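You operate a simulated robot arm through the tools that you are given. There is no shell and no other tool. Be economical: measure what you need, move in short steps, check, and stop when the job is done.

You run a simulated two-armed robot. Do the job below in one go: nothing can be reset, and whatever is moved stays where it is left.

JOB
Grease all lines but drive till their pins are out.
Fine: stop pumping before grease comes out at the block; then turn the grease switch to OFF.

Only the result counts: the job must be done as asked and must still hold three seconds after the hand-in. Knocking over, shifting, dropping, spilling or breaking anything else fails it.

ROBOT AND FRAMES
Two 7-joint arms with fingered hands on one trunk, on a base that drives. Base frame: it is fixed to the floor where the robot stands at the start and does not move with it; the origin is under the middle of the robot, x ahead of it, y to its left, z up. Lengths are in m, angles in degrees, forces in N, time in s.
The left shoulder is at the start at [0.03, 0.136, 1.205], the right one opposite. With the tool pointing down near the work surface each hand reaches from about 0.24 to 0.96 m from the robot's upright axis, wherever it stands, measured 20 degrees to its own side. Places, roughly: drain valve [0.6, 1.4, 0.2]; dryer switch [0.6, 0.6, 0.9]; dryer vent button [0.6, 0.8, 0.9]; grease lever [0.6, 0.4, 0.9]; grease panel [0.8, 0.3, 0.8]; grease switch [0.8, 0.2, 0.8]; main valve [0.7, 0.7, 0.9]; tank valve [0.5, 1.3, 0.9]; tumbler switch [0.5, 4, 0.9]. Payload 5 kg a hand.
The tool frame of a hand sits at the grasp point between the pads (the TCP): z along the fingers, y along the line on which they close. The tips reach 0.042 m beyond it. The gripper opens to 0.208 m. The gripper's body begins 0.119 m behind the TCP. The gripper is a hand of 4 fingers: y runs from the thumb to the fingers, the wrist lies at [0, 0, -0.332] in the tool frame, and closing takes about 1.5 s.
Orientation is told as [roll, pitch, yaw] about the base's x, y, z axes, in that order, counted from this pose: with the fingers straight down and closing along the base's y, the tool's x points along the base's -x, its y along +y and its z along -z.

CONTROLS
- The arms move only by the tool play_rows. It takes "left_increments", "right_increments" or both (then of equal length, played together; a hand with none holds still); each is one flat list of numbers, 6 for each row, row after row: the shift along the base's x, y, z in m, then the turn, a rotation vector about the base's x, y, z in rad. In form: [x, y, z, wx, wy, wz, x, y, z, wx, wy, wz, ...]. A call has 1 to 8 rows; each row is the pose to reach, as a shift and turn from the pose commanded when the call began. "left_grip" and "right_grip" are, for a hand that has rows, the closure in counts, from 0 (fully open) to 255 (shut), set as the call begins (left out, the last holds). Each row takes 0.2 s and may step no farther than 0.05 m and 8.6 degrees from the row before; otherwise, or with a gripper value out of range, the whole call is refused. A pose out of reach is approached as far as the arm can. The call stops where the force on the tool passes 40 N (or 10 N more than at its start, if that is more) or the arm is blocked; 0.2 s more then pass. Each finger travels about 0.072 m/s and halts on what it meets, pressing with about 30 N; the grip force reading is that of the motor and also rises with nothing between the fingers. The clock runs only during rows and for 0.2 s after the last one: add rows that repeat a pose to give the fingers time. The reply holds the time, the measured pose of the TCP, the force on the tool along the base axes, the opening and the grip force, in the units named above and with some noise, with the torque about the TCP (base axes, N m) and any sound that the robot's microphone picked up.
- Cameras (640 x 400 px; columns grow to the right, rows downward): "scene" is now at [0.0426, 0.0304, 1.9306]; the picture's right is [0.38, -0.92, 0.00], its down [-0.70, -0.29, -0.66] and it looks along [0.61, 0.25, -0.75] (base axes); focal length 293 px, centre (320, 200). "left" rides on the left gripper at [-0.101, 0, -0.145] in its tool frame; the picture's right is [0.00, -1.00, 0.00], its down [0.82, 0.00, -0.57] and it looks along [0.57, 0.00, 0.82] (tool axes); focal length 261 px, centre (320, 200). "right" rides on the right gripper at [0.101, 0, -0.145] in its tool frame; the picture's right is [0.00, 1.00, 0.00], its down [-0.82, 0.00, -0.57] and it looks along [-0.57, 0.00, 0.82] (tool axes); focal length 261 px, centre (320, 200). There is no depth. A picture from a camera that has moved, and an enlarged one, comes with that camera's place and axes in the base frame and with its lens.
- snapshot(camera): a new picture of that camera. No time passes.
- move_column(by): slides the trunk up (or, below 0, down) by that many m; the arms and the scene camera ride with it, the base frame stays. It gives what a move gives, with no picture.
- base_move(legs): drives the robot by 1 to 6 legs, each [ahead, left, turn to the left] in m, m and degrees, along the robot's own axes; the way and the turn of a leg run together, so that a leg with both is an arc; at most 1.5 m and 180 degrees a leg. The arms and the cameras ride along, it lands a little off, and it stops where it bumps. It gives what a move gives.
- move_fingers(finger1, finger2, finger3, thumb_bend, hand): sets how far each is bent, from 0 (flat) to 100 (curled in); at 30 the hand is open as for a grip, at 70 the pads meet at the TCP. One left out holds its place. A second passes; each finger stops where it meets its share of the squeeze, and holds until it gets a number again. A gripper value or a shape takes the hand back. It gives what a move gives, with no picture; readings hold the bend of each and the force on the fingers (four entries, about 0 where the hand has none), thumb and palm.
- hand_shape(shape, hand): the hand has 4 fingers and takes this shape, open, in about a second: jaw (thumb against the fingers, like two jaws); tri (thumb and two fingers); tip (a fingertip pinch); poke (one finger out to press); point (the index stretched); flat (the hand flat); cup (the hand cupped); fist (a fist). The gripper value then closes the fingers along that shape, each until it touches; the sizes above hold for jaw. It gives what a move gives, with no picture.
- turn_head(pan, tilt): turns the head with the scene camera to pan (to the left, within 143 degrees either way) and tilt (down, from -29 to 69), counted from straight ahead of the robot. It gives what a move gives.
- enlarge(camera, box): a new picture of the part [left, top, right, bottom] of that camera's present view, enlarged. No time passes.
- sign_off(): hands the job in; it is judged then, once.

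Work in short steps. Places have to be worked out from the pictures, the camera data and where the tool is seen: move nearer, look again, correct. Check each grasp and each placing, and mend what went wrong. You have 120 turns and 88 pictures in all, those below and enlarged ones among them. Open the grippers and draw the arms clear of the work before you hand the job in, unless the task says otherwise; then end with one line.

The tools are called after "Request:" as a command line: name --argument value ..., lists and objects as JSON in quotes. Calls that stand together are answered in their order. play_rows: Moves the arms, as the interface text tells. Its arguments: {"type":"object","properties":{"left_increments":{"type":"array"},"left_grip":{"type":"number"},"right_increments":{"type":"array"},"right_grip":{"type":"number"}},"required":[]} The other tools are called the same way: move_column (by) slides the trunk up or down; hand_shape (shape, hand) gives the hand a shape; move_fingers (finger1, finger2, finger3, thumb_bend, hand) moves the fingers one by one; base_move (legs) drives the base; turn_head (pan, tilt) turns the head that bears the scene camera; snapshot (camera) takes a picture; enlarge (camera, box) takes an enlarged picture of a part of a camera's view; sign_off () hands the job in.

At the start:

```text
time_s: 0.0
left_tcp_pos: [0.4935, 0.6565, 1.1255]
left_ee_rot: [-0.1, 0.0, 0.1]
left_force: [0.5, -0.2, 0.3]
left_ft_torque: [0.0, 0.02, -0.01]
left_width: 0.2078
left_grasp_force: 0.0
left_shape: jaw
left_bend: [30.0, 30.0, 30.0, 30.0]
left_finger forces: [0.0, 0.0, 0.1, 0.1, 0.0, 0.0]
right_tcp_pos: [0.6516, 0.0033, 1.1484]
right_ee_rot: [0.1, 0.0, -0.1]
right_force: [0.1, -0.1, 0.4]
right_ft_torque: [-0.02, 0.04, 0.01]
right_width: 0.2078
right_grasp_force: 0.0
right_shape: jaw
right_bend: [30.0, 30.0, 30.0, 30.0]
right_finger forces: [0.0, 0.0, 0.1, 0.0, 0.0, 0.0]
trunk travel left (down, up): [-0.225, 0.265]
robot x, y, heading: [-0.0021, 0.0011, -0.0]
head pan, tilt: [22.6, 48.9]
```

scene: 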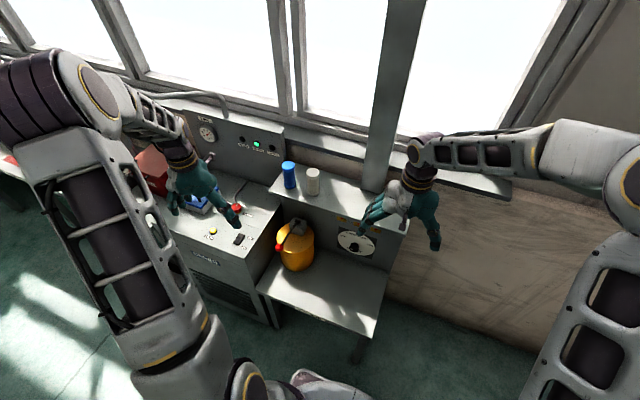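
right: 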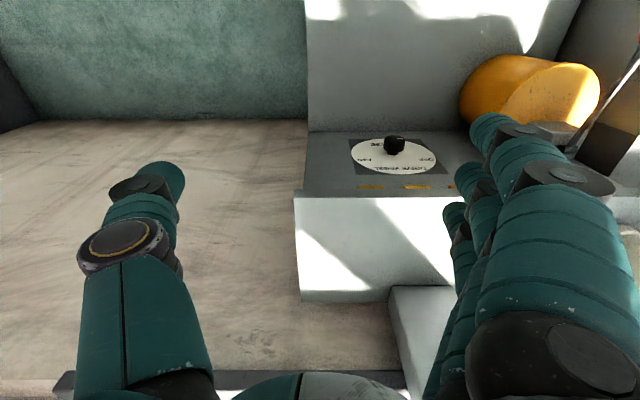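
left: 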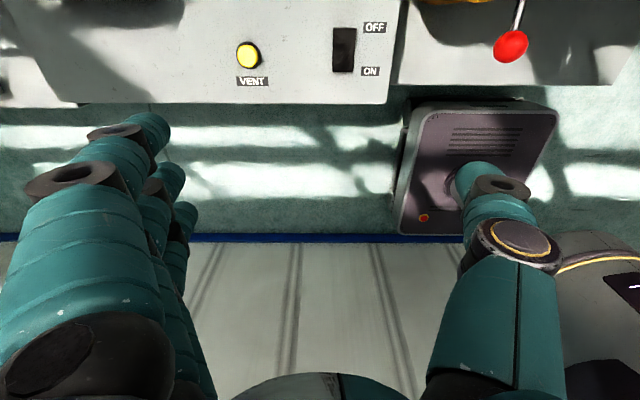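

The grease unit (yellow reservoir, red-knob lever, dial panel) is in view. I enlarge the panel to read it.

Request:
enlarge --camera "right" --box '[290, 110, 500, 210]'

Request:
enlarge --camera "scene" --box '[220, 150, 420, 290]'

```text
3.05 times, centred on (395, 160) of right
camera zoom: at [0.5497, 0.003, 1.2931], right [0.0, 1.0, 0.0], down [0.82, 0.0, 0.57], along [0.57, 0.0, -0.82], focal length 794 px, centre (91, 322)
```

zoom: 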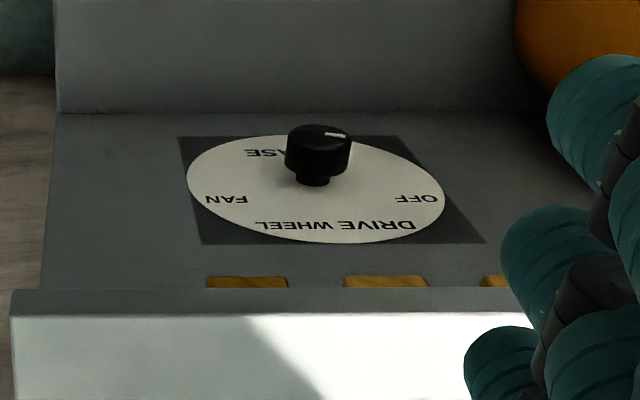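

```text
2.86 times, centred on (320, 220) of scene
camera zoom: at [0.0426, 0.0304, 1.9306], right [0.38, -0.92, 0.0], down [-0.7, -0.29, -0.66], along [0.61, 0.25, -0.75], focal length 836 px, centre (320, 143)
```

zoom: 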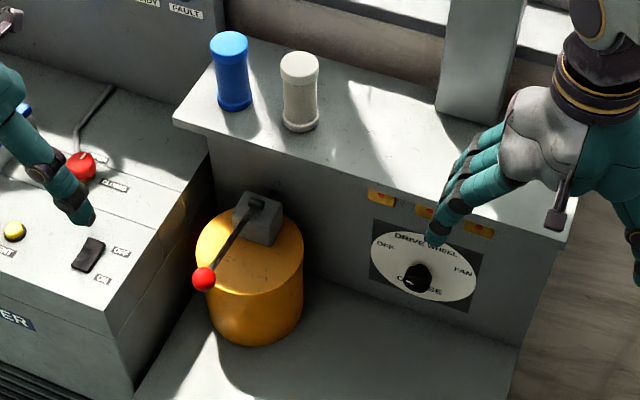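

Labels on a vertical dial: OFF, DRIVE WHEEL, FAN and a fourth. I draw the right hand back out of the view and look closer.

Request:
play_rows --right_increments '[-0.04, -0.03, 0, 0, 0, 0, -0.08, -0.06, 0, 0, 0, 0, -0.12, -0.09, 0, 0, 0, 0, -0.16, -0.12, 0, 0, 0, 0, -0.2, -0.15, 0, 0, 0, 0]'

Request:
enlarge --camera "scene" --box '[320, 190, 420, 260]'

Request:
snapshot --camera "scene"

```text
time_s: 1.2
left_tcp_pos: [0.4916, 0.6549, 1.1254]
left_ee_rot: [0.0, -0.2, 0.1]
left_force: [-0.1, 0.1, 0.8]
left_ft_torque: [0.02, -0.1, -0.03]
left_width: 0.2077
left_grasp_force: 0.0
left_shape: jaw
left_bend: [30.0, 30.0, 30.0, 30.0]
left_finger forces: [0.0, 0.0, 0.0, 0.0, 0.0, 0.1]
right_tcp_pos: [0.4503, -0.1469, 1.1463]
right_ee_rot: [0.1, -0.1, 0.1]
right_force: [-0.8, -0.3, 0.8]
right_ft_torque: [0.08, -0.15, 0.0]
right_width: 0.2079
right_grasp_force: 0.0
right_shape: jaw
right_bend: [30.0, 30.0, 30.0, 30.0]
right_finger forces: [0.0, 0.1, 0.0, 0.0, 0.0, 0.0]
trunk travel left (down, up): [-0.225, 0.265]
robot x, y, heading: [-0.0009, 0.0001, -0.1]
head pan, tilt: [22.6, 48.9]
```

```text
5.71 times, centred on (370, 225) of scene
camera zoom: at [0.0405, 0.0292, 1.9307], right [0.38, -0.92, 0.0], down [-0.69, -0.29, -0.66], along [0.61, 0.25, -0.75], focal length 1672 px, centre (34, 57)
```

zoom: 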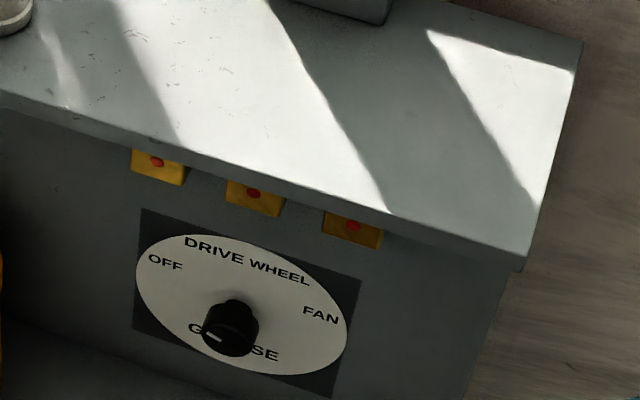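

```text
81 pictures are left
camera scene: at [0.0405, 0.0292, 1.9307], right [0.38, -0.92, 0.0], down [-0.69, -0.29, -0.66], along [0.61, 0.25, -0.75], focal length 293 px, centre (320, 200)
```

scene: 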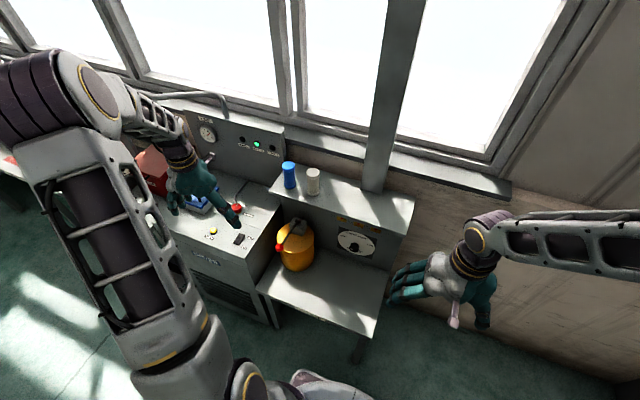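

Three yellow blocks with red pins sit above the dial, whose positions appear to be OFF, DRIVE, WHEEL, FAN. I want a frontal view, so I pitch the right hand to aim its camera level at the panel.

Request:
play_rows --right_increments '[0, 0.035, -0.02, 0, -0.1, 0, 0, 0.07, -0.045, 0, -0.2, 0, 0, 0.105, -0.07, 0, -0.3, 0, 0, 0.14, -0.095, 0, -0.4, 0, 0, 0.175, -0.12, 0, -0.5, 0, 0, 0.21, -0.145, 0, -0.6, 0, 0, 0.245, -0.17, 0, -0.7, 0, 0, 0.28, -0.195, 0, -0.785, 0]'

Request:
snapshot --camera "right"

```text
time_s: 3.0
left_tcp_pos: [0.4943, 0.6578, 1.1245]
left_ee_rot: [-0.1, 0.0, 0.1]
left_force: [-0.3, 1.3, 0.0]
left_ft_torque: [-0.17, -0.03, 0.01]
left_width: 0.2078
left_grasp_force: 0.1
left_shape: jaw
left_bend: [30.0, 30.0, 30.0, 30.0]
left_finger forces: [0.0, 0.0, 0.0, 0.0, 0.2, 0.0]
right_tcp_pos: [0.4503, 0.1363, 0.9535]
right_ee_rot: [-0.1, -45.0, 0.1]
right_force: [-0.4, 0.9, 0.1]
right_ft_torque: [-0.05, 0.01, -0.08]
right_width: 0.208
right_grasp_force: 0.1
right_shape: jaw
right_bend: [30.0, 30.0, 30.0, 30.0]
right_finger forces: [0.1, 0.0, 0.1, 0.0, 0.0, 0.0]
trunk travel left (down, up): [-0.225, 0.265]
robot x, y, heading: [0.0013, -0.0025, 0.0]
head pan, tilt: [22.6, 48.9]
```

```text
80 pictures are left
camera right: at [0.2763, 0.1353, 0.9831], right [0.0, 1.0, 0.0], down [0.18, 0.0, 0.98], along [0.98, 0.0, -0.18], focal length 261 px, centre (320, 200)
```

right: 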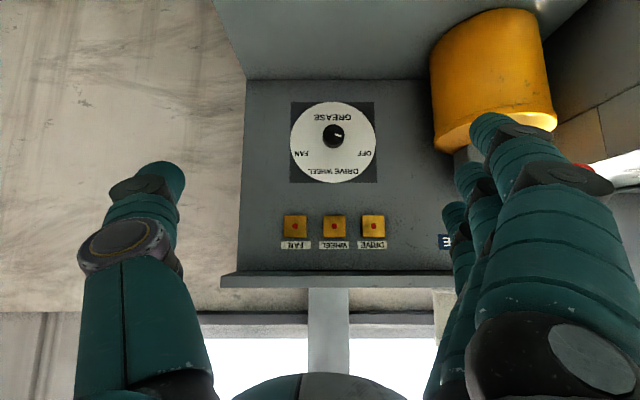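

Request:
enlarge --camera "right" --box '[270, 90, 400, 190]'

Request:
enlarge --camera "right" --box '[260, 190, 470, 290]'

Request:
enlarge --camera "scene" --box '[250, 190, 340, 290]'

```text
4.00 times, centred on (335, 140) of right
camera zoom: at [0.2763, 0.1353, 0.9831], right [0.0, 1.0, 0.0], down [0.18, 0.0, 0.98], along [0.98, 0.0, -0.18], focal length 1043 px, centre (260, 440)
```

zoom: 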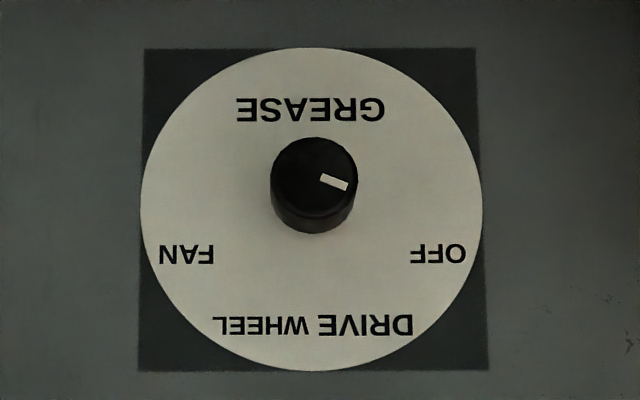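

```text
3.05 times, centred on (365, 240) of right
camera zoom: at [0.2763, 0.1353, 0.9831], right [0.0, 1.0, 0.0], down [0.18, 0.0, 0.98], along [0.98, 0.0, -0.18], focal length 794 px, centre (183, 78)
```

zoom: 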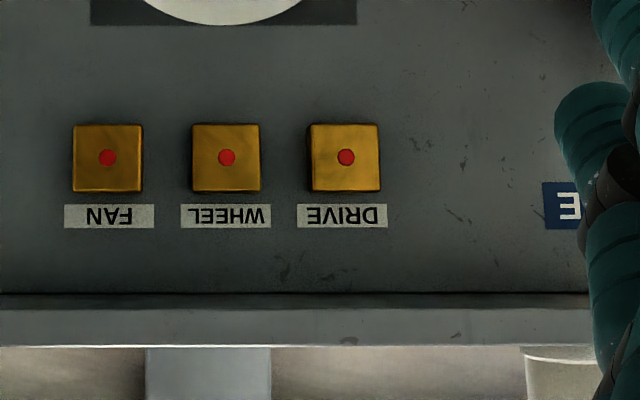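

```text
4.00 times, centred on (295, 240) of scene
camera zoom: at [0.0425, 0.0332, 1.9304], right [0.38, -0.92, 0.0], down [-0.7, -0.29, -0.66], along [0.61, 0.25, -0.75], focal length 1170 px, centre (420, 40)
```

zoom: 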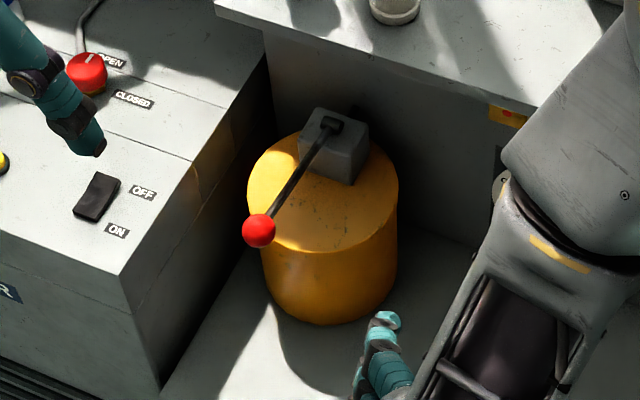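

The three lines are DRIVE, WHEEL and FAN, with the knob at OFF at about 20° above the left. I place the knob front at about (0.78, 0.16, 0.75) and bring the right hand to a horizontal pose in front of it.

Request:
play_rows --right_increments '[0.02, 0.004, -0.03, 0, -0.112, 0, 0.045, 0.008, -0.06, 0, -0.224, 0, 0.07, 0.012, -0.09, 0, -0.337, 0, 0.095, 0.016, -0.12, 0, -0.449, 0, 0.12, 0.02, -0.15, 0, -0.561, 0, 0.145, 0.022, -0.18, 0, -0.673, 0, 0.17, 0.025, -0.203, 0, -0.785, 0]'

Request:
snapshot --camera "right"

Request:
snapshot --camera "scene"

```text
time_s: 4.6
left_tcp_pos: [0.496, 0.6533, 1.126]
left_ee_rot: [0.0, 0.0, -0.2]
left_force: [2.2, -1.6, 0.5]
left_ft_torque: [0.27, 0.25, 0.01]
left_width: 0.2078
left_grasp_force: 0.1
left_shape: jaw
left_bend: [30.0, 30.0, 30.0, 30.0]
left_finger forces: [0.0, 0.0, 0.0, 0.0, 0.1, 0.0]
right_tcp_pos: [0.6128, 0.1553, 0.7579]
right_ee_rot: [2.5, -87.8, -2.3]
right_force: [1.0, -0.2, 1.0]
right_ft_torque: [-0.01, 0.05, 0.0]
right_width: 0.208
right_grasp_force: 0.0
right_shape: jaw
right_bend: [30.0, 30.0, 30.0, 30.0]
right_finger forces: [0.0, 0.0, 0.0, 0.0, 0.0, 0.0]
right hand out of reach, approached as far as the arm can: row 7
trunk travel left (down, up): [-0.225, 0.265]
robot x, y, heading: [-0.0033, -0.0034, 0.1]
head pan, tilt: [22.6, 48.9]
```

```text
76 pictures are left
camera right: at [0.4639, 0.1567, 0.6621], right [0.0, 1.0, 0.01], down [-0.54, -0.01, 0.84], along [0.84, 0.0, 0.54], focal length 261 px, centre (320, 200)
```

right: 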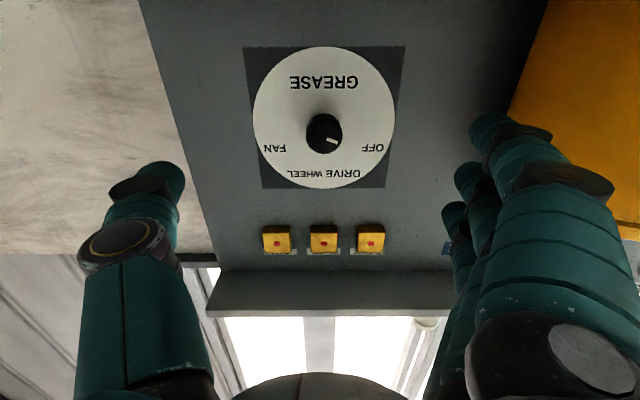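

```text
75 pictures are left
camera scene: at [0.0454, 0.0273, 1.9306], right [0.38, -0.92, 0.0], down [-0.7, -0.29, -0.66], along [0.61, 0.25, -0.75], focal length 293 px, centre (320, 200)
```

scene: 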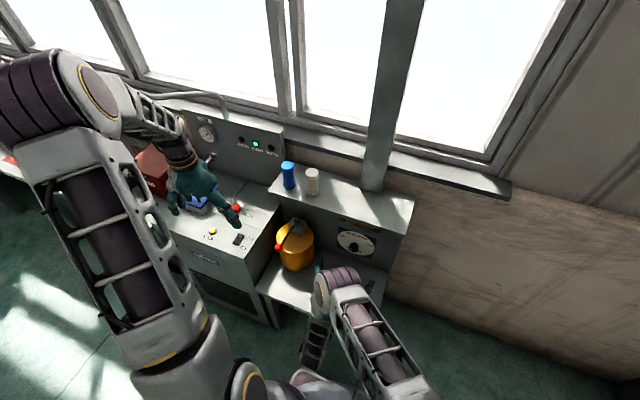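

Refined: knob axis at y≈0.163, z≈0.757, panel face x≈0.81, knob front x≈0.77. I advance a little and pre-roll the hand by −45° so it can turn the knob through +45°.

Request:
play_rows --right_increments '[0.012, 0, 0.001, -0.131, 0, 0, 0.024, 0.001, 0.002, -0.262, 0, 0, 0.036, 0.001, 0.003, -0.393, 0, 0, 0.048, 0.002, 0.004, -0.524, 0, 0, 0.06, 0.002, 0.005, -0.655, 0, 0, 0.07, 0.002, 0.006, -0.785, 0, 0]'

Request:
snapshot --camera "right"

```text
time_s: 6.0
left_tcp_pos: [0.4933, 0.656, 1.1254]
left_ee_rot: [0.0, 0.0, 0.0]
left_force: [-0.1, 0.2, -0.2]
left_ft_torque: [-0.01, -0.03, -0.02]
left_width: 0.2078
left_grasp_force: 0.1
left_shape: jaw
left_bend: [30.0, 30.0, 30.0, 30.0]
left_finger forces: [0.0, 0.1, 0.0, 0.1, 0.0, 0.0]
right_tcp_pos: [0.6822, 0.1609, 0.7644]
right_ee_rot: [-89.9, -44.9, 89.9]
right_force: [-0.5, -0.2, 0.6]
right_ft_torque: [-0.02, 0.03, -0.05]
right_width: 0.208
right_grasp_force: 0.1
right_shape: jaw
right_bend: [30.0, 30.0, 30.0, 30.0]
right_finger forces: [0.0, 0.0, 0.0, 0.0, 0.0, 0.0]
right hand out of reach, approached as far as the arm can: row 1, 2
trunk travel left (down, up): [-0.225, 0.265]
robot x, y, heading: [-0.0017, 0.0002, 0.1]
head pan, tilt: [22.6, 48.9]
```

```text
74 pictures are left
camera right: at [0.5365, 0.0881, 0.6928], right [0.0, 0.71, -0.71], down [-0.57, 0.58, 0.58], along [0.82, 0.4, 0.4], focal length 261 px, centre (320, 200)
```

right: 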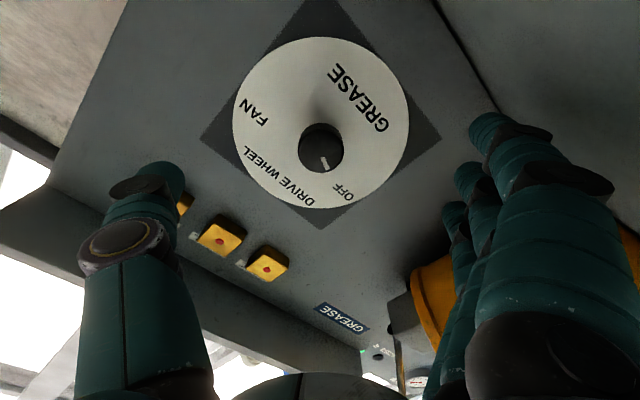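

The hand is level and centred on the knob axis within a few mm. I advance 0.08 m with force monitoring.

Request:
play_rows --right_increments '[0.03, 0.0, -0.001, 0, 0, 0, 0.06, 0.001, -0.002, 0, 0, 0, 0.08, 0.001, -0.002, 0, 0, 0]'

Request:
snapshot --camera "right"

```text
time_s: 6.8
left_tcp_pos: [0.4893, 0.6554, 1.1272]
left_ee_rot: [0.0, -0.1, 0.1]
left_force: [-1.0, 0.8, 0.1]
left_ft_torque: [-0.03, -0.18, 0.01]
left_width: 0.2077
left_grasp_force: 0.1
left_shape: jaw
left_bend: [30.0, 30.0, 30.0, 30.0]
left_finger forces: [0.0, 0.0, 0.0, 0.1, 0.0, 0.0]
right_tcp_pos: [0.7574, 0.1623, 0.7619]
right_ee_rot: [-89.8, -45.0, 89.8]
right_force: [-27.1, -2.9, 4.4]
right_ft_torque: [0.38, 0.95, 1.11]
right_width: 0.2078
right_grasp_force: 0.2
right_shape: jaw
right_bend: [30.0, 30.0, 30.0, 30.0]
right_finger forces: [5.6, 6.8, 7.7, 0.1, 6.9, 0.0]
trunk travel left (down, up): [-0.225, 0.265]
robot x, y, heading: [0.0003, 0.003, 0.3]
head pan, tilt: [22.6, 48.9]
```

```text
73 pictures are left
camera right: at [0.6121, 0.0902, 0.69], right [0.0, 0.71, -0.7], down [-0.57, 0.58, 0.58], along [0.82, 0.4, 0.4], focal length 261 px, centre (320, 200)
```

right: 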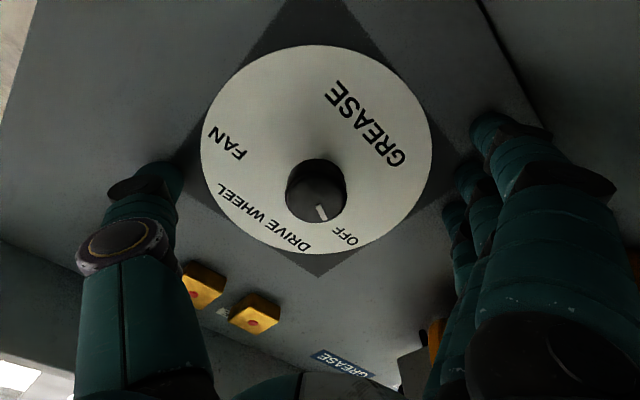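

Fingertips touch the panel; I back off 12 mm and close on the knob.

Request:
play_rows --right_increments '[-0.012, 0, 0, 0, 0, 0, -0.012, 0, 0, 0, 0, 0]'

Request:
play_rows --right_increments '[0, 0, 0, 0, 0, 0, 0, 0, 0, 0, 0, 0, 0, 0, 0, 0, 0, 0, 0, 0, 0, 0, 0, 0, 0, 0, 0, 0, 0, 0, 0, 0, 0, 0, 0, 0, 0, 0, 0, 0, 0, 0, 0, 0, 0, 0, 0, 0]' --right_grip 255

Request:
snapshot --camera "right"

```text
time_s: 7.4
left_tcp_pos: [0.4938, 0.6554, 1.1238]
left_ee_rot: [0.1, 0.0, 0.0]
left_force: [-0.1, -0.7, -0.3]
left_ft_torque: [0.0, 0.02, -0.03]
left_width: 0.2079
left_grasp_force: 0.1
left_shape: jaw
left_bend: [30.0, 30.0, 30.0, 30.0]
left_finger forces: [0.0, 0.0, 0.0, 0.0, 0.0, 0.0]
right_tcp_pos: [0.7512, 0.1609, 0.7625]
right_ee_rot: [-90.1, -45.1, 90.0]
right_force: [-1.2, -0.4, 0.4]
right_ft_torque: [0.03, 0.02, 0.0]
right_width: 0.2076
right_grasp_force: 0.0
right_shape: jaw
right_bend: [30.0, 30.0, 30.0, 30.0]
right_finger forces: [0.0, 0.0, 0.1, 0.1, 0.1, 0.0]
trunk travel left (down, up): [-0.225, 0.265]
robot x, y, heading: [0.0031, -0.0013, -0.2]
head pan, tilt: [22.6, 48.9]
```

```text
time_s: 9.2
left_tcp_pos: [0.4936, 0.6551, 1.1256]
left_ee_rot: [-0.1, 0.0, 0.1]
left_force: [1.0, 0.5, 0.1]
left_ft_torque: [0.0, -0.02, 0.01]
left_width: 0.2078
left_grasp_force: 0.0
left_shape: jaw
left_bend: [30.0, 30.0, 30.0, 30.0]
left_finger forces: [0.0, 0.1, 0.0, 0.1, 0.1, 0.0]
right_tcp_pos: [0.7508, 0.1611, 0.7629]
right_ee_rot: [-90.1, -45.0, 89.9]
right_force: [0.0, -5.9, 5.3]
right_ft_torque: [0.02, -0.05, -0.04]
right_width: 0.0204
right_grasp_force: 24.3
right_shape: jaw
right_bend: [70.0, 73.0, 70.0, 70.0]
right_finger forces: [0.0, 10.9, 0.0, 0.0, 18.8, 0.1]
trunk travel left (down, up): [-0.225, 0.265]
robot x, y, heading: [0.0032, -0.0001, -0.2]
head pan, tilt: [22.6, 48.9]
```

```text
72 pictures are left
camera right: at [0.605, 0.0889, 0.6909], right [0.0, 0.71, -0.7], down [-0.57, 0.58, 0.58], along [0.82, 0.4, 0.41], focal length 261 px, centre (320, 200)
```

right: 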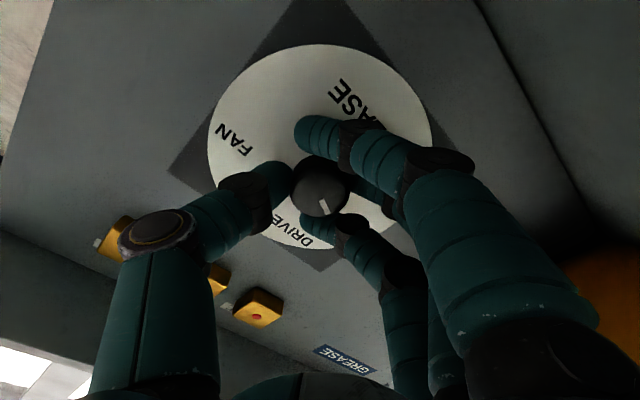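

The thumb and middle finger hold the knob. I turn +90° clockwise in two halves, starting with 45° and a check.

Request:
play_rows --right_increments '[0, 0, 0, 0.131, 0, 0, 0, 0, 0, 0.262, 0, 0, 0, 0, 0, 0.393, 0, 0, 0, 0, 0, 0.524, 0, 0, 0, 0, 0, 0.655, 0, 0, 0, 0, 0, 0.785, 0, 0]'

Request:
snapshot --camera "right"

```text
time_s: 10.6
left_tcp_pos: [0.4936, 0.655, 1.1258]
left_ee_rot: [-0.1, 0.0, 0.0]
left_force: [-1.0, 0.4, 0.8]
left_ft_torque: [-0.01, 0.0, 0.03]
left_width: 0.2076
left_grasp_force: 0.0
left_shape: jaw
left_bend: [30.0, 30.0, 30.0, 30.0]
left_finger forces: [0.0, 0.0, 0.0, 0.0, 0.0, 0.0]
right_tcp_pos: [0.7506, 0.1602, 0.7616]
right_ee_rot: [48.6, -89.9, -48.6]
right_force: [2.9, -4.2, 3.0]
right_ft_torque: [0.04, -0.06, 0.22]
right_width: 0.0191
right_grasp_force: 29.8
right_shape: jaw
right_bend: [70.0, 72.0, 70.0, 70.0]
right_finger forces: [0.0, 15.3, 0.0, 0.1, 19.6, 0.0]
trunk travel left (down, up): [-0.225, 0.265]
robot x, y, heading: [-0.0014, 0.0006, 0.2]
head pan, tilt: [22.6, 48.9]
```

```text
71 pictures are left
camera right: at [0.6049, 0.1599, 0.6614], right [0.0, 1.0, 0.01], down [-0.57, -0.01, 0.82], along [0.82, 0.0, 0.57], focal length 261 px, centre (320, 200)
```

right: 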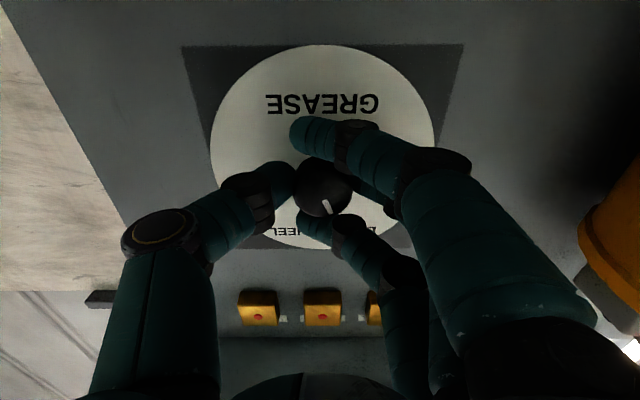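

The knob turns with the hand and now points near DRIVE. I turn it 45° more to WHEEL.

Request:
play_rows --right_increments '[0, 0, 0, 0.131, 0, 0, 0, 0, 0, 0.262, 0, 0, 0, 0, 0, 0.393, 0, 0, 0, 0, 0, 0.524, 0, 0, 0, 0, 0, 0.655, 0, 0, 0, 0, 0, 0.785, 0, 0]'

Request:
snapshot --camera "right"

Request:
snapshot --camera "scene"

```text
time_s: 12.0
left_tcp_pos: [0.4937, 0.655, 1.1243]
left_ee_rot: [0.0, -0.1, 0.0]
left_force: [0.1, -0.5, -0.1]
left_ft_torque: [0.0, -0.03, 0.0]
left_width: 0.2079
left_grasp_force: 0.1
left_shape: jaw
left_bend: [30.0, 30.0, 30.0, 30.0]
left_finger forces: [0.0, 0.1, 0.0, 0.0, 0.0, 0.0]
right_tcp_pos: [0.7507, 0.1611, 0.7614]
right_ee_rot: [89.7, -44.9, -89.8]
right_force: [0.7, 3.5, -6.3]
right_ft_torque: [-0.03, -0.11, 0.44]
right_width: 0.0187
right_grasp_force: 30.5
right_shape: jaw
right_bend: [70.0, 72.0, 70.0, 70.0]
right_finger forces: [0.0, 17.5, 0.0, 0.0, 19.1, 0.0]
trunk travel left (down, up): [-0.225, 0.265]
robot x, y, heading: [-0.0004, -0.0022, 0.3]
head pan, tilt: [22.6, 48.9]
```

```text
70 pictures are left
camera right: at [0.6049, 0.2324, 0.6905], right [0.0, 0.7, 0.71], down [-0.57, -0.58, 0.58], along [0.82, -0.41, 0.4], focal length 261 px, centre (320, 200)
```

right: 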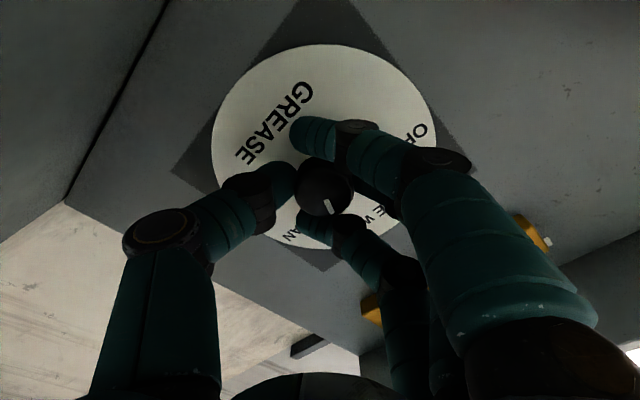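

```text
69 pictures are left
camera scene: at [0.0432, 0.031, 1.9305], right [0.38, -0.92, 0.0], down [-0.7, -0.29, -0.66], along [0.61, 0.25, -0.75], focal length 293 px, centre (320, 200)
```

scene: 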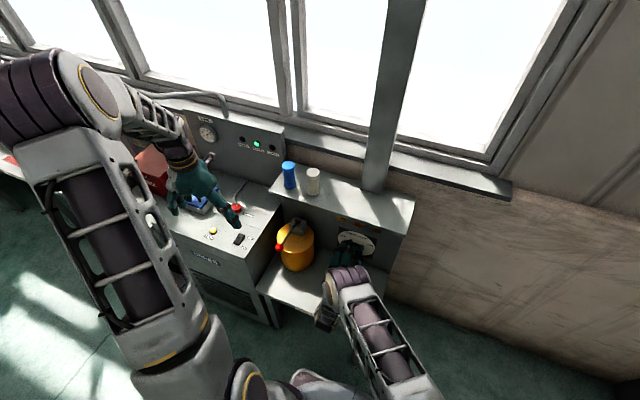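

The mark points about 25–30° right of up, at WHEEL. I release, back off, and check its resting position.

Request:
play_rows --right_increments '[0, 0, 0, 0, 0, 0, 0, 0, 0, 0, 0, 0, 0, 0, 0, 0, 0, 0, 0, 0, 0, 0, 0, 0, 0, 0, 0, 0, 0, 0, 0, 0, 0, 0, 0, 0, -0.04, 0, 0, 0, 0, 0, -0.08, 0, 0, 0, 0, 0]' --right_grip 0

Request:
enlarge --camera "right" --box '[220, 20, 420, 220]'

Request:
enlarge --camera "scene" --box '[250, 180, 410, 280]'

```text
time_s: 12.5
left_tcp_pos: [0.4931, 0.6549, 1.1267]
left_ee_rot: [0.0, 0.1, 0.0]
left_force: [0.7, 0.2, -0.3]
left_ft_torque: [0.03, 0.03, 0.02]
left_width: 0.2078
left_grasp_force: 0.0
left_shape: jaw
left_bend: [30.0, 30.0, 30.0, 30.0]
left_finger forces: [0.0, 0.1, 0.0, 0.0, 0.0, 0.0]
right_tcp_pos: [0.7445, 0.1584, 0.7546]
right_ee_rot: [89.1, -45.1, -89.2]
right_force: [0.6, 0.0, -1.2]
right_ft_torque: [0.0, -0.06, -0.02]
right_width: 0.208
right_grasp_force: 0.0
right_shape: jaw
right_bend: [30.0, 30.0, 30.0, 30.0]
right_finger forces: [0.1, 0.1, 0.0, 0.0, 0.0, 0.1]
trunk travel left (down, up): [-0.225, 0.265]
robot x, y, heading: [-0.0014, 0.0003, 0.1]
head pan, tilt: [22.6, 48.9]
stopped in row 2 (right hand): the force on the tool passed its limit at 44 N (the readings are from after the stop); the commanded pose is now the measured one
```

```text
2.00 times, centred on (320, 120) of right
camera zoom: at [0.5978, 0.2288, 0.6851], right [0.01, 0.71, 0.71], down [-0.56, -0.58, 0.59], along [0.83, -0.4, 0.39], focal length 521 px, centre (320, 360)
```

zoom: 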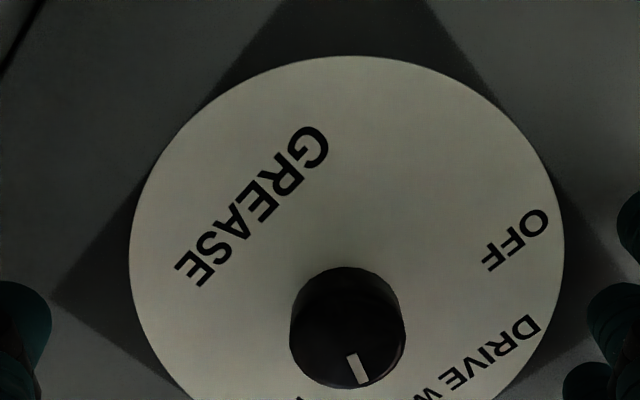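

```text
4.00 times, centred on (330, 230) of scene
camera zoom: at [0.0426, 0.0304, 1.9307], right [0.38, -0.92, 0.0], down [-0.7, -0.29, -0.66], along [0.61, 0.25, -0.75], focal length 1170 px, centre (280, 80)
```

zoom: 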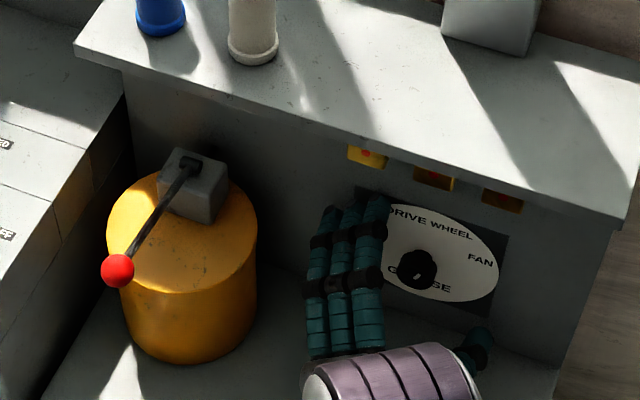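

There was a brief 44 N force as the fingers opened, probably a fingertip dragging on the panel. I back away and look squarely at the dial again.

Request:
play_rows --right_increments '[-0.04, 0, 0, 0, 0, 0, -0.08, 0, 0.0, 0, 0, 0]'

Request:
enlarge --camera "right" --box '[220, 20, 420, 220]'

```text
time_s: 13.1
left_tcp_pos: [0.4946, 0.6521, 1.1252]
left_ee_rot: [0.0, 0.1, 0.0]
left_force: [1.1, -0.9, 0.1]
left_ft_torque: [0.16, 0.11, 0.0]
left_width: 0.2078
left_grasp_force: 0.0
left_shape: jaw
left_bend: [30.0, 30.0, 30.0, 30.0]
left_finger forces: [0.0, 0.1, 0.1, 0.0, 0.1, 0.1]
right_tcp_pos: [0.6656, 0.1588, 0.7541]
right_ee_rot: [89.0, -45.1, -89.4]
right_force: [1.0, 1.0, 0.7]
right_ft_torque: [0.0, 0.12, -0.12]
right_width: 0.2082
right_grasp_force: 0.0
right_shape: jaw
right_bend: [30.0, 30.0, 30.0, 30.0]
right_finger forces: [0.1, 0.0, 0.0, 0.1, 0.0, 0.1]
trunk travel left (down, up): [-0.225, 0.265]
robot x, y, heading: [0.0029, -0.002, -0.0]
head pan, tilt: [22.6, 48.9]
```

```text
2.00 times, centred on (320, 120) of right
camera zoom: at [0.5185, 0.2292, 0.6853], right [0.01, 0.71, 0.71], down [-0.57, -0.58, 0.59], along [0.82, -0.41, 0.39], focal length 521 px, centre (320, 360)
```

zoom: 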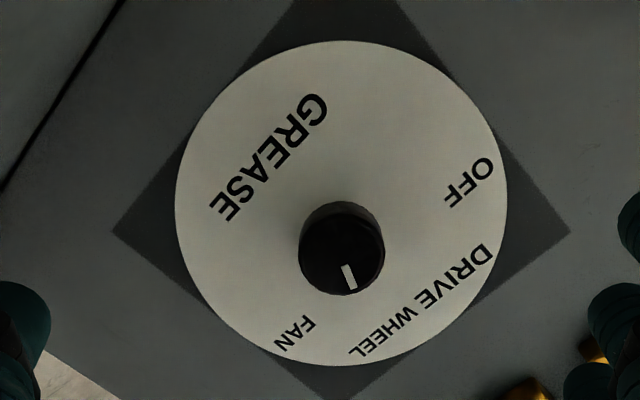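

WHEEL is selected (mark ~6° beyond its label centre, well inside its sector). Now I bring the left hand above the lever's red ball at about (0.567, 0.422, 0.905), with the jaws half closed.

Request:
play_rows --left_increments '[0.015, -0.045, 0, 0, 0, 0, 0.03, -0.09, 0, 0, 0, 0, 0.045, -0.135, 0, 0, 0, 0, 0.06, -0.18, 0, 0, 0, 0, 0.073, -0.225, 0, 0, 0, 0, 0.073, -0.233, -0.04, 0, 0, 0, 0.073, -0.233, -0.08, 0, 0, 0]' --left_grip 110

Request:
snapshot --camera "left"

Request:
snapshot --camera "scene"

```text
time_s: 14.7
left_tcp_pos: [0.5679, 0.4246, 1.0454]
left_ee_rot: [-0.1, 0.0, 0.0]
left_force: [1.2, -0.4, 1.4]
left_ft_torque: [-0.01, 0.08, 0.0]
left_width: 0.1195
left_grasp_force: 0.0
left_shape: jaw
left_bend: [72.0, 72.0, 72.0, 70.0]
left_finger forces: [0.1, 0.1, 0.0, 0.0, 0.0, 0.0]
right_tcp_pos: [0.6641, 0.1585, 0.7533]
right_ee_rot: [89.0, -45.2, -89.4]
right_force: [-0.2, -0.2, 0.3]
right_ft_torque: [-0.01, -0.03, 0.02]
right_width: 0.2078
right_grasp_force: 0.1
right_shape: jaw
right_bend: [30.0, 30.0, 30.0, 30.0]
right_finger forces: [0.0, 0.0, 0.1, 0.0, 0.0, 0.1]
trunk travel left (down, up): [-0.225, 0.265]
robot x, y, heading: [0.0006, 0.0009, 0.2]
head pan, tilt: [22.6, 48.9]
```

```text
65 pictures are left
camera left: at [0.6691, 0.4224, 1.1911], right [0.0, -1.0, 0.0], down [-0.82, 0.0, 0.57], along [-0.57, 0.0, -0.82], focal length 261 px, centre (320, 200)
```

left: 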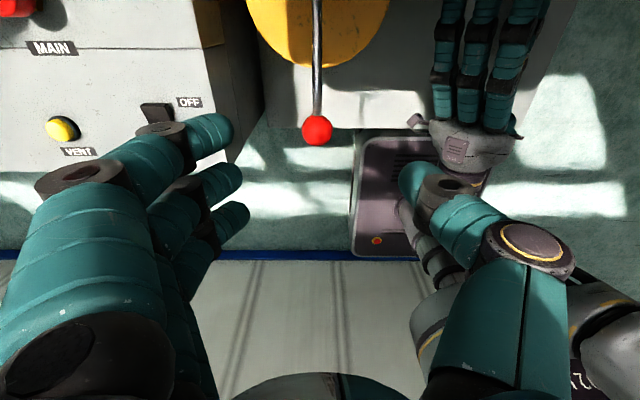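

```text
64 pictures are left
camera scene: at [0.0435, 0.0302, 1.9305], right [0.38, -0.92, 0.0], down [-0.7, -0.29, -0.66], along [0.61, 0.25, -0.75], focal length 293 px, centre (320, 200)
```

scene: 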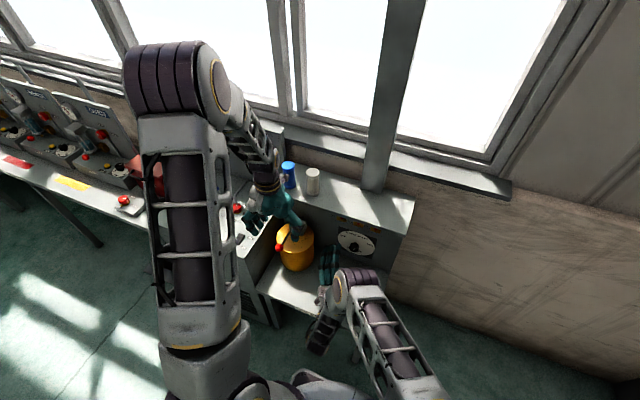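

The ball is right under the jaws at (0.567, 0.425, ~0.905). I descend onto it.

Request:
play_rows --left_increments '[0, 0, -0.045, 0, 0, 0, 0, 0, -0.09, 0, 0, 0, 0, 0.001, -0.135, 0, 0, 0]'

Request:
snapshot --camera "left"

Request:
enlarge --camera "scene" --box '[230, 180, 410, 290]'

```text
time_s: 15.5
left_tcp_pos: [0.5678, 0.4273, 0.9112]
left_ee_rot: [0.0, 0.0, 0.0]
left_force: [2.7, 1.8, 0.3]
left_ft_torque: [-0.08, 0.19, 0.02]
left_width: 0.119
left_grasp_force: 0.0
left_shape: jaw
left_bend: [72.0, 72.0, 72.0, 70.0]
left_finger forces: [0.0, 0.1, 0.0, 0.0, 0.0, 0.1]
right_tcp_pos: [0.6642, 0.1577, 0.7527]
right_ee_rot: [88.9, -45.3, -89.1]
right_force: [0.9, 0.1, -0.8]
right_ft_torque: [-0.02, -0.03, -0.06]
right_width: 0.2078
right_grasp_force: 0.1
right_shape: jaw
right_bend: [30.0, 30.0, 30.0, 30.0]
right_finger forces: [0.1, 0.0, 0.0, 0.1, 0.0, 0.0]
trunk travel left (down, up): [-0.225, 0.265]
robot x, y, heading: [-0.0016, 0.0013, -0.2]
head pan, tilt: [22.6, 48.9]
```

```text
63 pictures are left
camera left: at [0.6689, 0.426, 1.056], right [0.01, -1.0, 0.0], down [-0.82, 0.0, 0.57], along [-0.57, 0.0, -0.82], focal length 261 px, centre (320, 200)
```

left: 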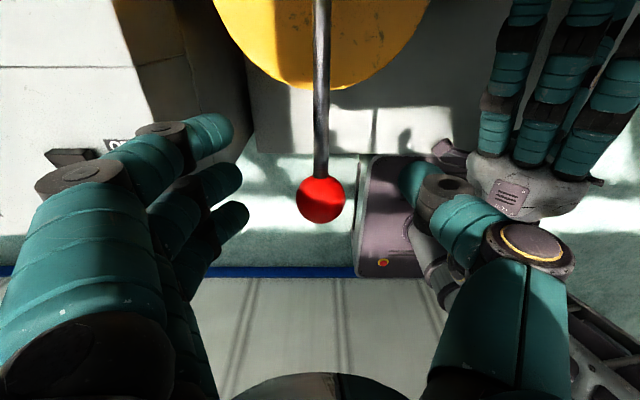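

```text
3.56 times, centred on (320, 235) of scene
camera zoom: at [0.0448, 0.0316, 1.9303], right [0.38, -0.92, 0.0], down [-0.7, -0.29, -0.66], along [0.61, 0.25, -0.75], focal length 1040 px, centre (320, 76)
```

zoom: 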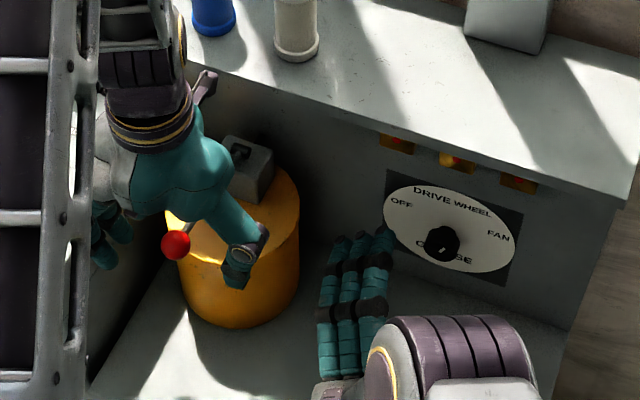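

The ball sits in the centre of the camera view through the TCP. I close the left hand on it.

Request:
play_rows --left_increments '[0, 0, -0.004, 0, 0, 0, 0, 0, -0.004, 0, 0, 0, 0, 0, -0.004, 0, 0, 0, 0, 0, -0.004, 0, 0, 0, 0, 0, -0.004, 0, 0, 0, 0, 0, -0.004, 0, 0, 0, 0, 0, -0.004, 0, 0, 0, 0, 0, -0.004, 0, 0, 0]' --left_grip 255

Request:
snapshot --camera "left"

```text
time_s: 17.3
left_tcp_pos: [0.5662, 0.4232, 0.907]
left_ee_rot: [-0.1, 0.1, -0.2]
left_force: [1.4, -12.0, -15.7]
left_ft_torque: [-0.07, 0.11, 0.31]
left_width: 0.0001
left_grasp_force: 30.4
left_shape: jaw
left_bend: [70.0, 70.0, 70.0, 72.0]
left_finger forces: [7.2, 9.6, 0.1, 0.1, 28.9, 0.0]
right_tcp_pos: [0.6641, 0.159, 0.7532]
right_ee_rot: [88.9, -45.2, -89.3]
right_force: [-0.4, -0.3, 1.0]
right_ft_torque: [0.01, -0.01, 0.01]
right_width: 0.2078
right_grasp_force: 0.0
right_shape: jaw
right_bend: [30.0, 30.0, 30.0, 30.0]
right_finger forces: [0.1, 0.0, 0.1, 0.0, 0.1, 0.0]
trunk travel left (down, up): [-0.225, 0.265]
robot x, y, heading: [-0.0015, -0.0027, 0.5]
head pan, tilt: [22.6, 48.9]
```

```text
61 pictures are left
camera left: at [0.6673, 0.4223, 1.0516], right [0.0, -1.0, 0.0], down [-0.82, 0.0, 0.57], along [-0.57, 0.0, -0.82], focal length 261 px, centre (320, 200)
```

left: 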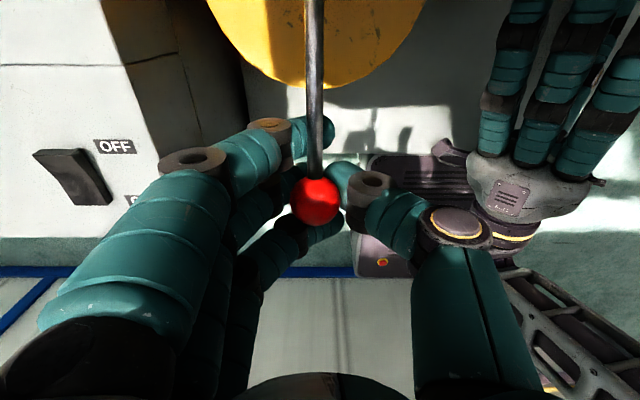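

The jaws closed slightly low and off-centre (tool pushed down and −y). I reopen, raise 10 mm, shift slightly and close again.

Request:
play_rows --left_increments '[0, 0, 0, 0, 0, 0, 0, 0, 0, 0, 0, 0, 0, 0, 0, 0, 0, 0, 0, 0.002, 0.006, 0, 0, 0, 0, 0.003, 0.012, 0, 0, 0]' --left_grip 150

Request:
play_rows --left_increments '[0, 0, 0, 0, 0, 0, 0, 0, 0, 0, 0, 0, 0, 0, 0, 0, 0, 0, 0, 0, 0, 0, 0, 0, 0, 0, 0, 0, 0, 0, 0, 0, 0, 0, 0, 0]' --left_grip 255

Request:
snapshot --camera "left"

```text
time_s: 18.5
left_tcp_pos: [0.5656, 0.4282, 0.9215]
left_ee_rot: [-0.1, 0.0, 0.0]
left_force: [-0.2, -0.4, -0.8]
left_ft_torque: [-0.05, -0.03, 0.0]
left_width: 0.0852
left_grasp_force: 0.1
left_shape: jaw
left_bend: [73.0, 73.0, 73.0, 70.0]
left_finger forces: [0.0, 0.0, 0.0, 0.0, 0.0, 0.0]
right_tcp_pos: [0.6636, 0.1589, 0.7549]
right_ee_rot: [89.0, -45.2, -89.4]
right_force: [0.0, -0.1, -0.9]
right_ft_torque: [-0.01, 0.0, 0.02]
right_width: 0.2077
right_grasp_force: 0.0
right_shape: jaw
right_bend: [30.0, 30.0, 30.0, 30.0]
right_finger forces: [0.0, 0.1, 0.0, 0.0, 0.0, 0.0]
trunk travel left (down, up): [-0.225, 0.265]
robot x, y, heading: [0.0054, 0.0011, -0.3]
head pan, tilt: [22.6, 48.9]
```

```text
time_s: 19.9
left_tcp_pos: [0.5668, 0.4263, 0.9194]
left_ee_rot: [-0.1, 0.1, 0.0]
left_force: [0.7, -6.2, -7.6]
left_ft_torque: [-0.04, 0.05, 0.39]
left_width: 0.0122
left_grasp_force: 30.5
left_shape: jaw
left_bend: [70.0, 72.0, 70.0, 70.0]
left_finger forces: [8.9, 8.5, 0.1, 0.0, 25.7, 0.0]
right_tcp_pos: [0.6647, 0.1581, 0.7539]
right_ee_rot: [89.0, -45.3, -89.2]
right_force: [-0.3, 0.6, -0.3]
right_ft_torque: [0.01, -0.01, 0.05]
right_width: 0.2081
right_grasp_force: 0.0
right_shape: jaw
right_bend: [30.0, 30.0, 30.0, 30.0]
right_finger forces: [0.0, 0.0, 0.0, 0.0, 0.1, 0.1]
trunk travel left (down, up): [-0.225, 0.265]
robot x, y, heading: [0.0005, -0.0005, 0.0]
head pan, tilt: [22.6, 48.9]
```

```text
60 pictures are left
camera left: at [0.6664, 0.425, 1.0639], right [0.0, -1.0, 0.0], down [-0.82, 0.0, 0.57], along [-0.57, 0.0, -0.82], focal length 261 px, centre (320, 200)
```

left: 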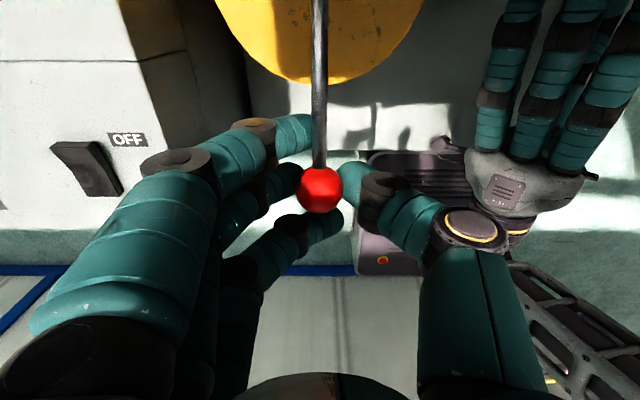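

The grip is better centred. I push the lever down gently by 4 cm to learn its travel.

Request:
play_rows --left_increments '[0, 0, -0.015, 0, 0, 0, 0, 0, -0.03, 0, 0, 0, 0, 0, -0.045, 0, 0, 0]'

Request:
snapshot --camera "left"

Request:
enlarge --camera "scene" --box '[230, 180, 410, 290]'

```text
time_s: 20.7
left_tcp_pos: [0.569, 0.4292, 0.8731]
left_ee_rot: [-0.1, 0.0, 0.0]
left_force: [0.2, 0.9, 0.2]
left_ft_torque: [-0.03, 0.07, 0.0]
left_width: 0.0057
left_grasp_force: 30.3
left_shape: jaw
left_bend: [71.0, 73.0, 70.0, 73.0]
left_finger forces: [0.0, 0.0, 0.0, 0.0, 0.1, 0.0]
right_tcp_pos: [0.6642, 0.1581, 0.7528]
right_ee_rot: [88.9, -45.2, -89.2]
right_force: [0.5, -0.5, -0.1]
right_ft_torque: [0.01, -0.02, -0.01]
right_width: 0.2077
right_grasp_force: 0.0
right_shape: jaw
right_bend: [30.0, 30.0, 30.0, 30.0]
right_finger forces: [0.0, 0.0, 0.0, 0.0, 0.0, 0.1]
trunk travel left (down, up): [-0.225, 0.265]
robot x, y, heading: [-0.0016, 0.0018, 0.1]
head pan, tilt: [22.6, 48.9]
```

```text
59 pictures are left
camera left: at [0.6687, 0.4275, 1.0176], right [0.0, -1.0, 0.0], down [-0.82, 0.0, 0.57], along [-0.57, 0.0, -0.82], focal length 261 px, centre (320, 200)
```

left: 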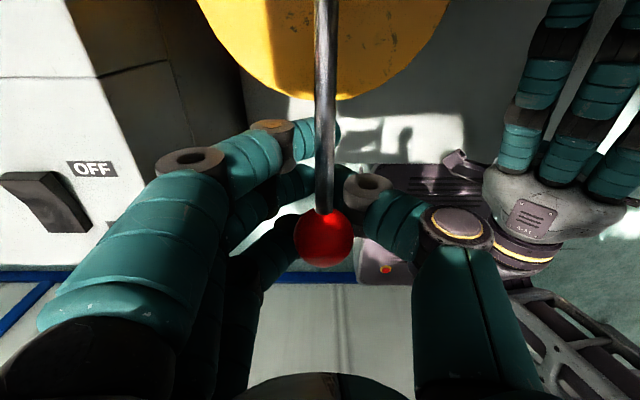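

```text
3.56 times, centred on (320, 235) of scene
camera zoom: at [0.0432, 0.0308, 1.9305], right [0.38, -0.92, 0.0], down [-0.7, -0.29, -0.66], along [0.61, 0.25, -0.75], focal length 1040 px, centre (320, 76)
```

zoom: 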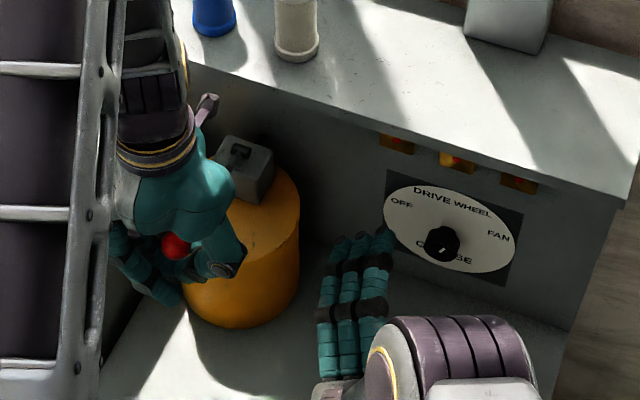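

The ball slipped out upward without moving the lever, so friction alone won't do. I'll cage it: open, lower so the ball sits near the palm, then close the fingers beneath it.

Request:
play_rows --left_increments '[0, 0, 0, 0, 0, 0, 0, 0, 0, 0, 0, 0, 0, 0, 0, 0, 0, 0, 0, 0, 0, 0, 0, 0, 0, -0.002, -0.015, 0, 0, 0, 0, -0.003, -0.03, 0, 0, 0, 0, -0.003, -0.045, 0, 0, 0]' --left_grip 110

Request:
snapshot --camera "left"

```text
time_s: 22.3
left_tcp_pos: [0.5676, 0.4246, 0.8284]
left_ee_rot: [-0.1, 0.0, 0.0]
left_force: [0.7, -0.2, -0.9]
left_ft_torque: [-0.01, 0.06, -0.02]
left_width: 0.1179
left_grasp_force: 0.2
left_shape: jaw
left_bend: [72.0, 72.0, 72.0, 70.0]
left_finger forces: [0.0, 0.1, 0.0, 0.0, 0.0, 0.0]
right_tcp_pos: [0.6631, 0.1586, 0.7548]
right_ee_rot: [88.9, -45.2, -89.4]
right_force: [-0.5, 1.2, -0.7]
right_ft_torque: [-0.01, -0.04, -0.03]
right_width: 0.208
right_grasp_force: 0.0
right_shape: jaw
right_bend: [30.0, 30.0, 30.0, 30.0]
right_finger forces: [0.0, 0.0, 0.0, 0.0, 0.0, 0.0]
trunk travel left (down, up): [-0.225, 0.265]
robot x, y, heading: [0.0047, -0.0004, 0.0]
head pan, tilt: [22.6, 48.9]
```

```text
57 pictures are left
camera left: at [0.6672, 0.4231, 0.9727], right [0.0, -1.0, 0.0], down [-0.82, 0.0, 0.57], along [-0.57, 0.0, -0.82], focal length 261 px, centre (320, 200)
```

left: 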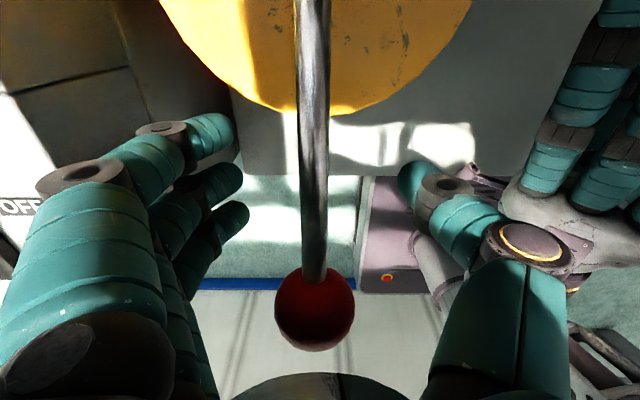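

The ball is at about (0.555, 0.425, 0.90) and the lever slopes up toward it, so the stroke is downward. I centre over it and press down with the palm, watching force and sound.

Request:
play_rows --left_increments '[-0.012, 0, -0.015, 0, 0, 0, -0.014, 0, -0.03, 0, 0, 0, -0.016, 0, -0.045, 0, 0, 0, -0.018, 0, -0.06, 0, 0, 0]'

Request:
snapshot --camera "left"

```text
time_s: 23.3
left_tcp_pos: [0.5486, 0.4244, 0.7678]
left_ee_rot: [0.0, 0.0, 0.0]
left_force: [-1.6, -0.7, 2.6]
left_ft_torque: [0.04, -0.23, -0.01]
left_width: 0.1178
left_grasp_force: 0.0
left_shape: jaw
left_bend: [72.0, 72.0, 72.0, 70.0]
left_finger forces: [0.1, 0.0, 0.0, 0.1, 0.0, 2.9]
right_tcp_pos: [0.6644, 0.1584, 0.7545]
right_ee_rot: [89.0, -45.3, -89.3]
right_force: [-0.4, -0.1, -0.1]
right_ft_torque: [0.0, 0.0, 0.02]
right_width: 0.208
right_grasp_force: 0.1
right_shape: jaw
right_bend: [30.0, 30.0, 30.0, 30.0]
right_finger forces: [0.0, 0.0, 0.1, 0.0, 0.0, 0.1]
trunk travel left (down, up): [-0.225, 0.265]
robot x, y, heading: [-0.0017, -0.0008, -0.1]
head pan, tilt: [22.6, 48.9]
```

```text
56 pictures are left
camera left: at [0.648, 0.423, 0.9126], right [0.01, -1.0, 0.0], down [-0.82, 0.0, 0.57], along [-0.57, 0.0, -0.82], focal length 261 px, centre (320, 200)
```

left: 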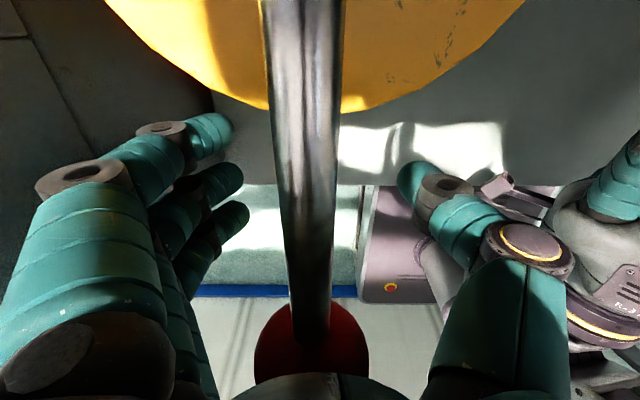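

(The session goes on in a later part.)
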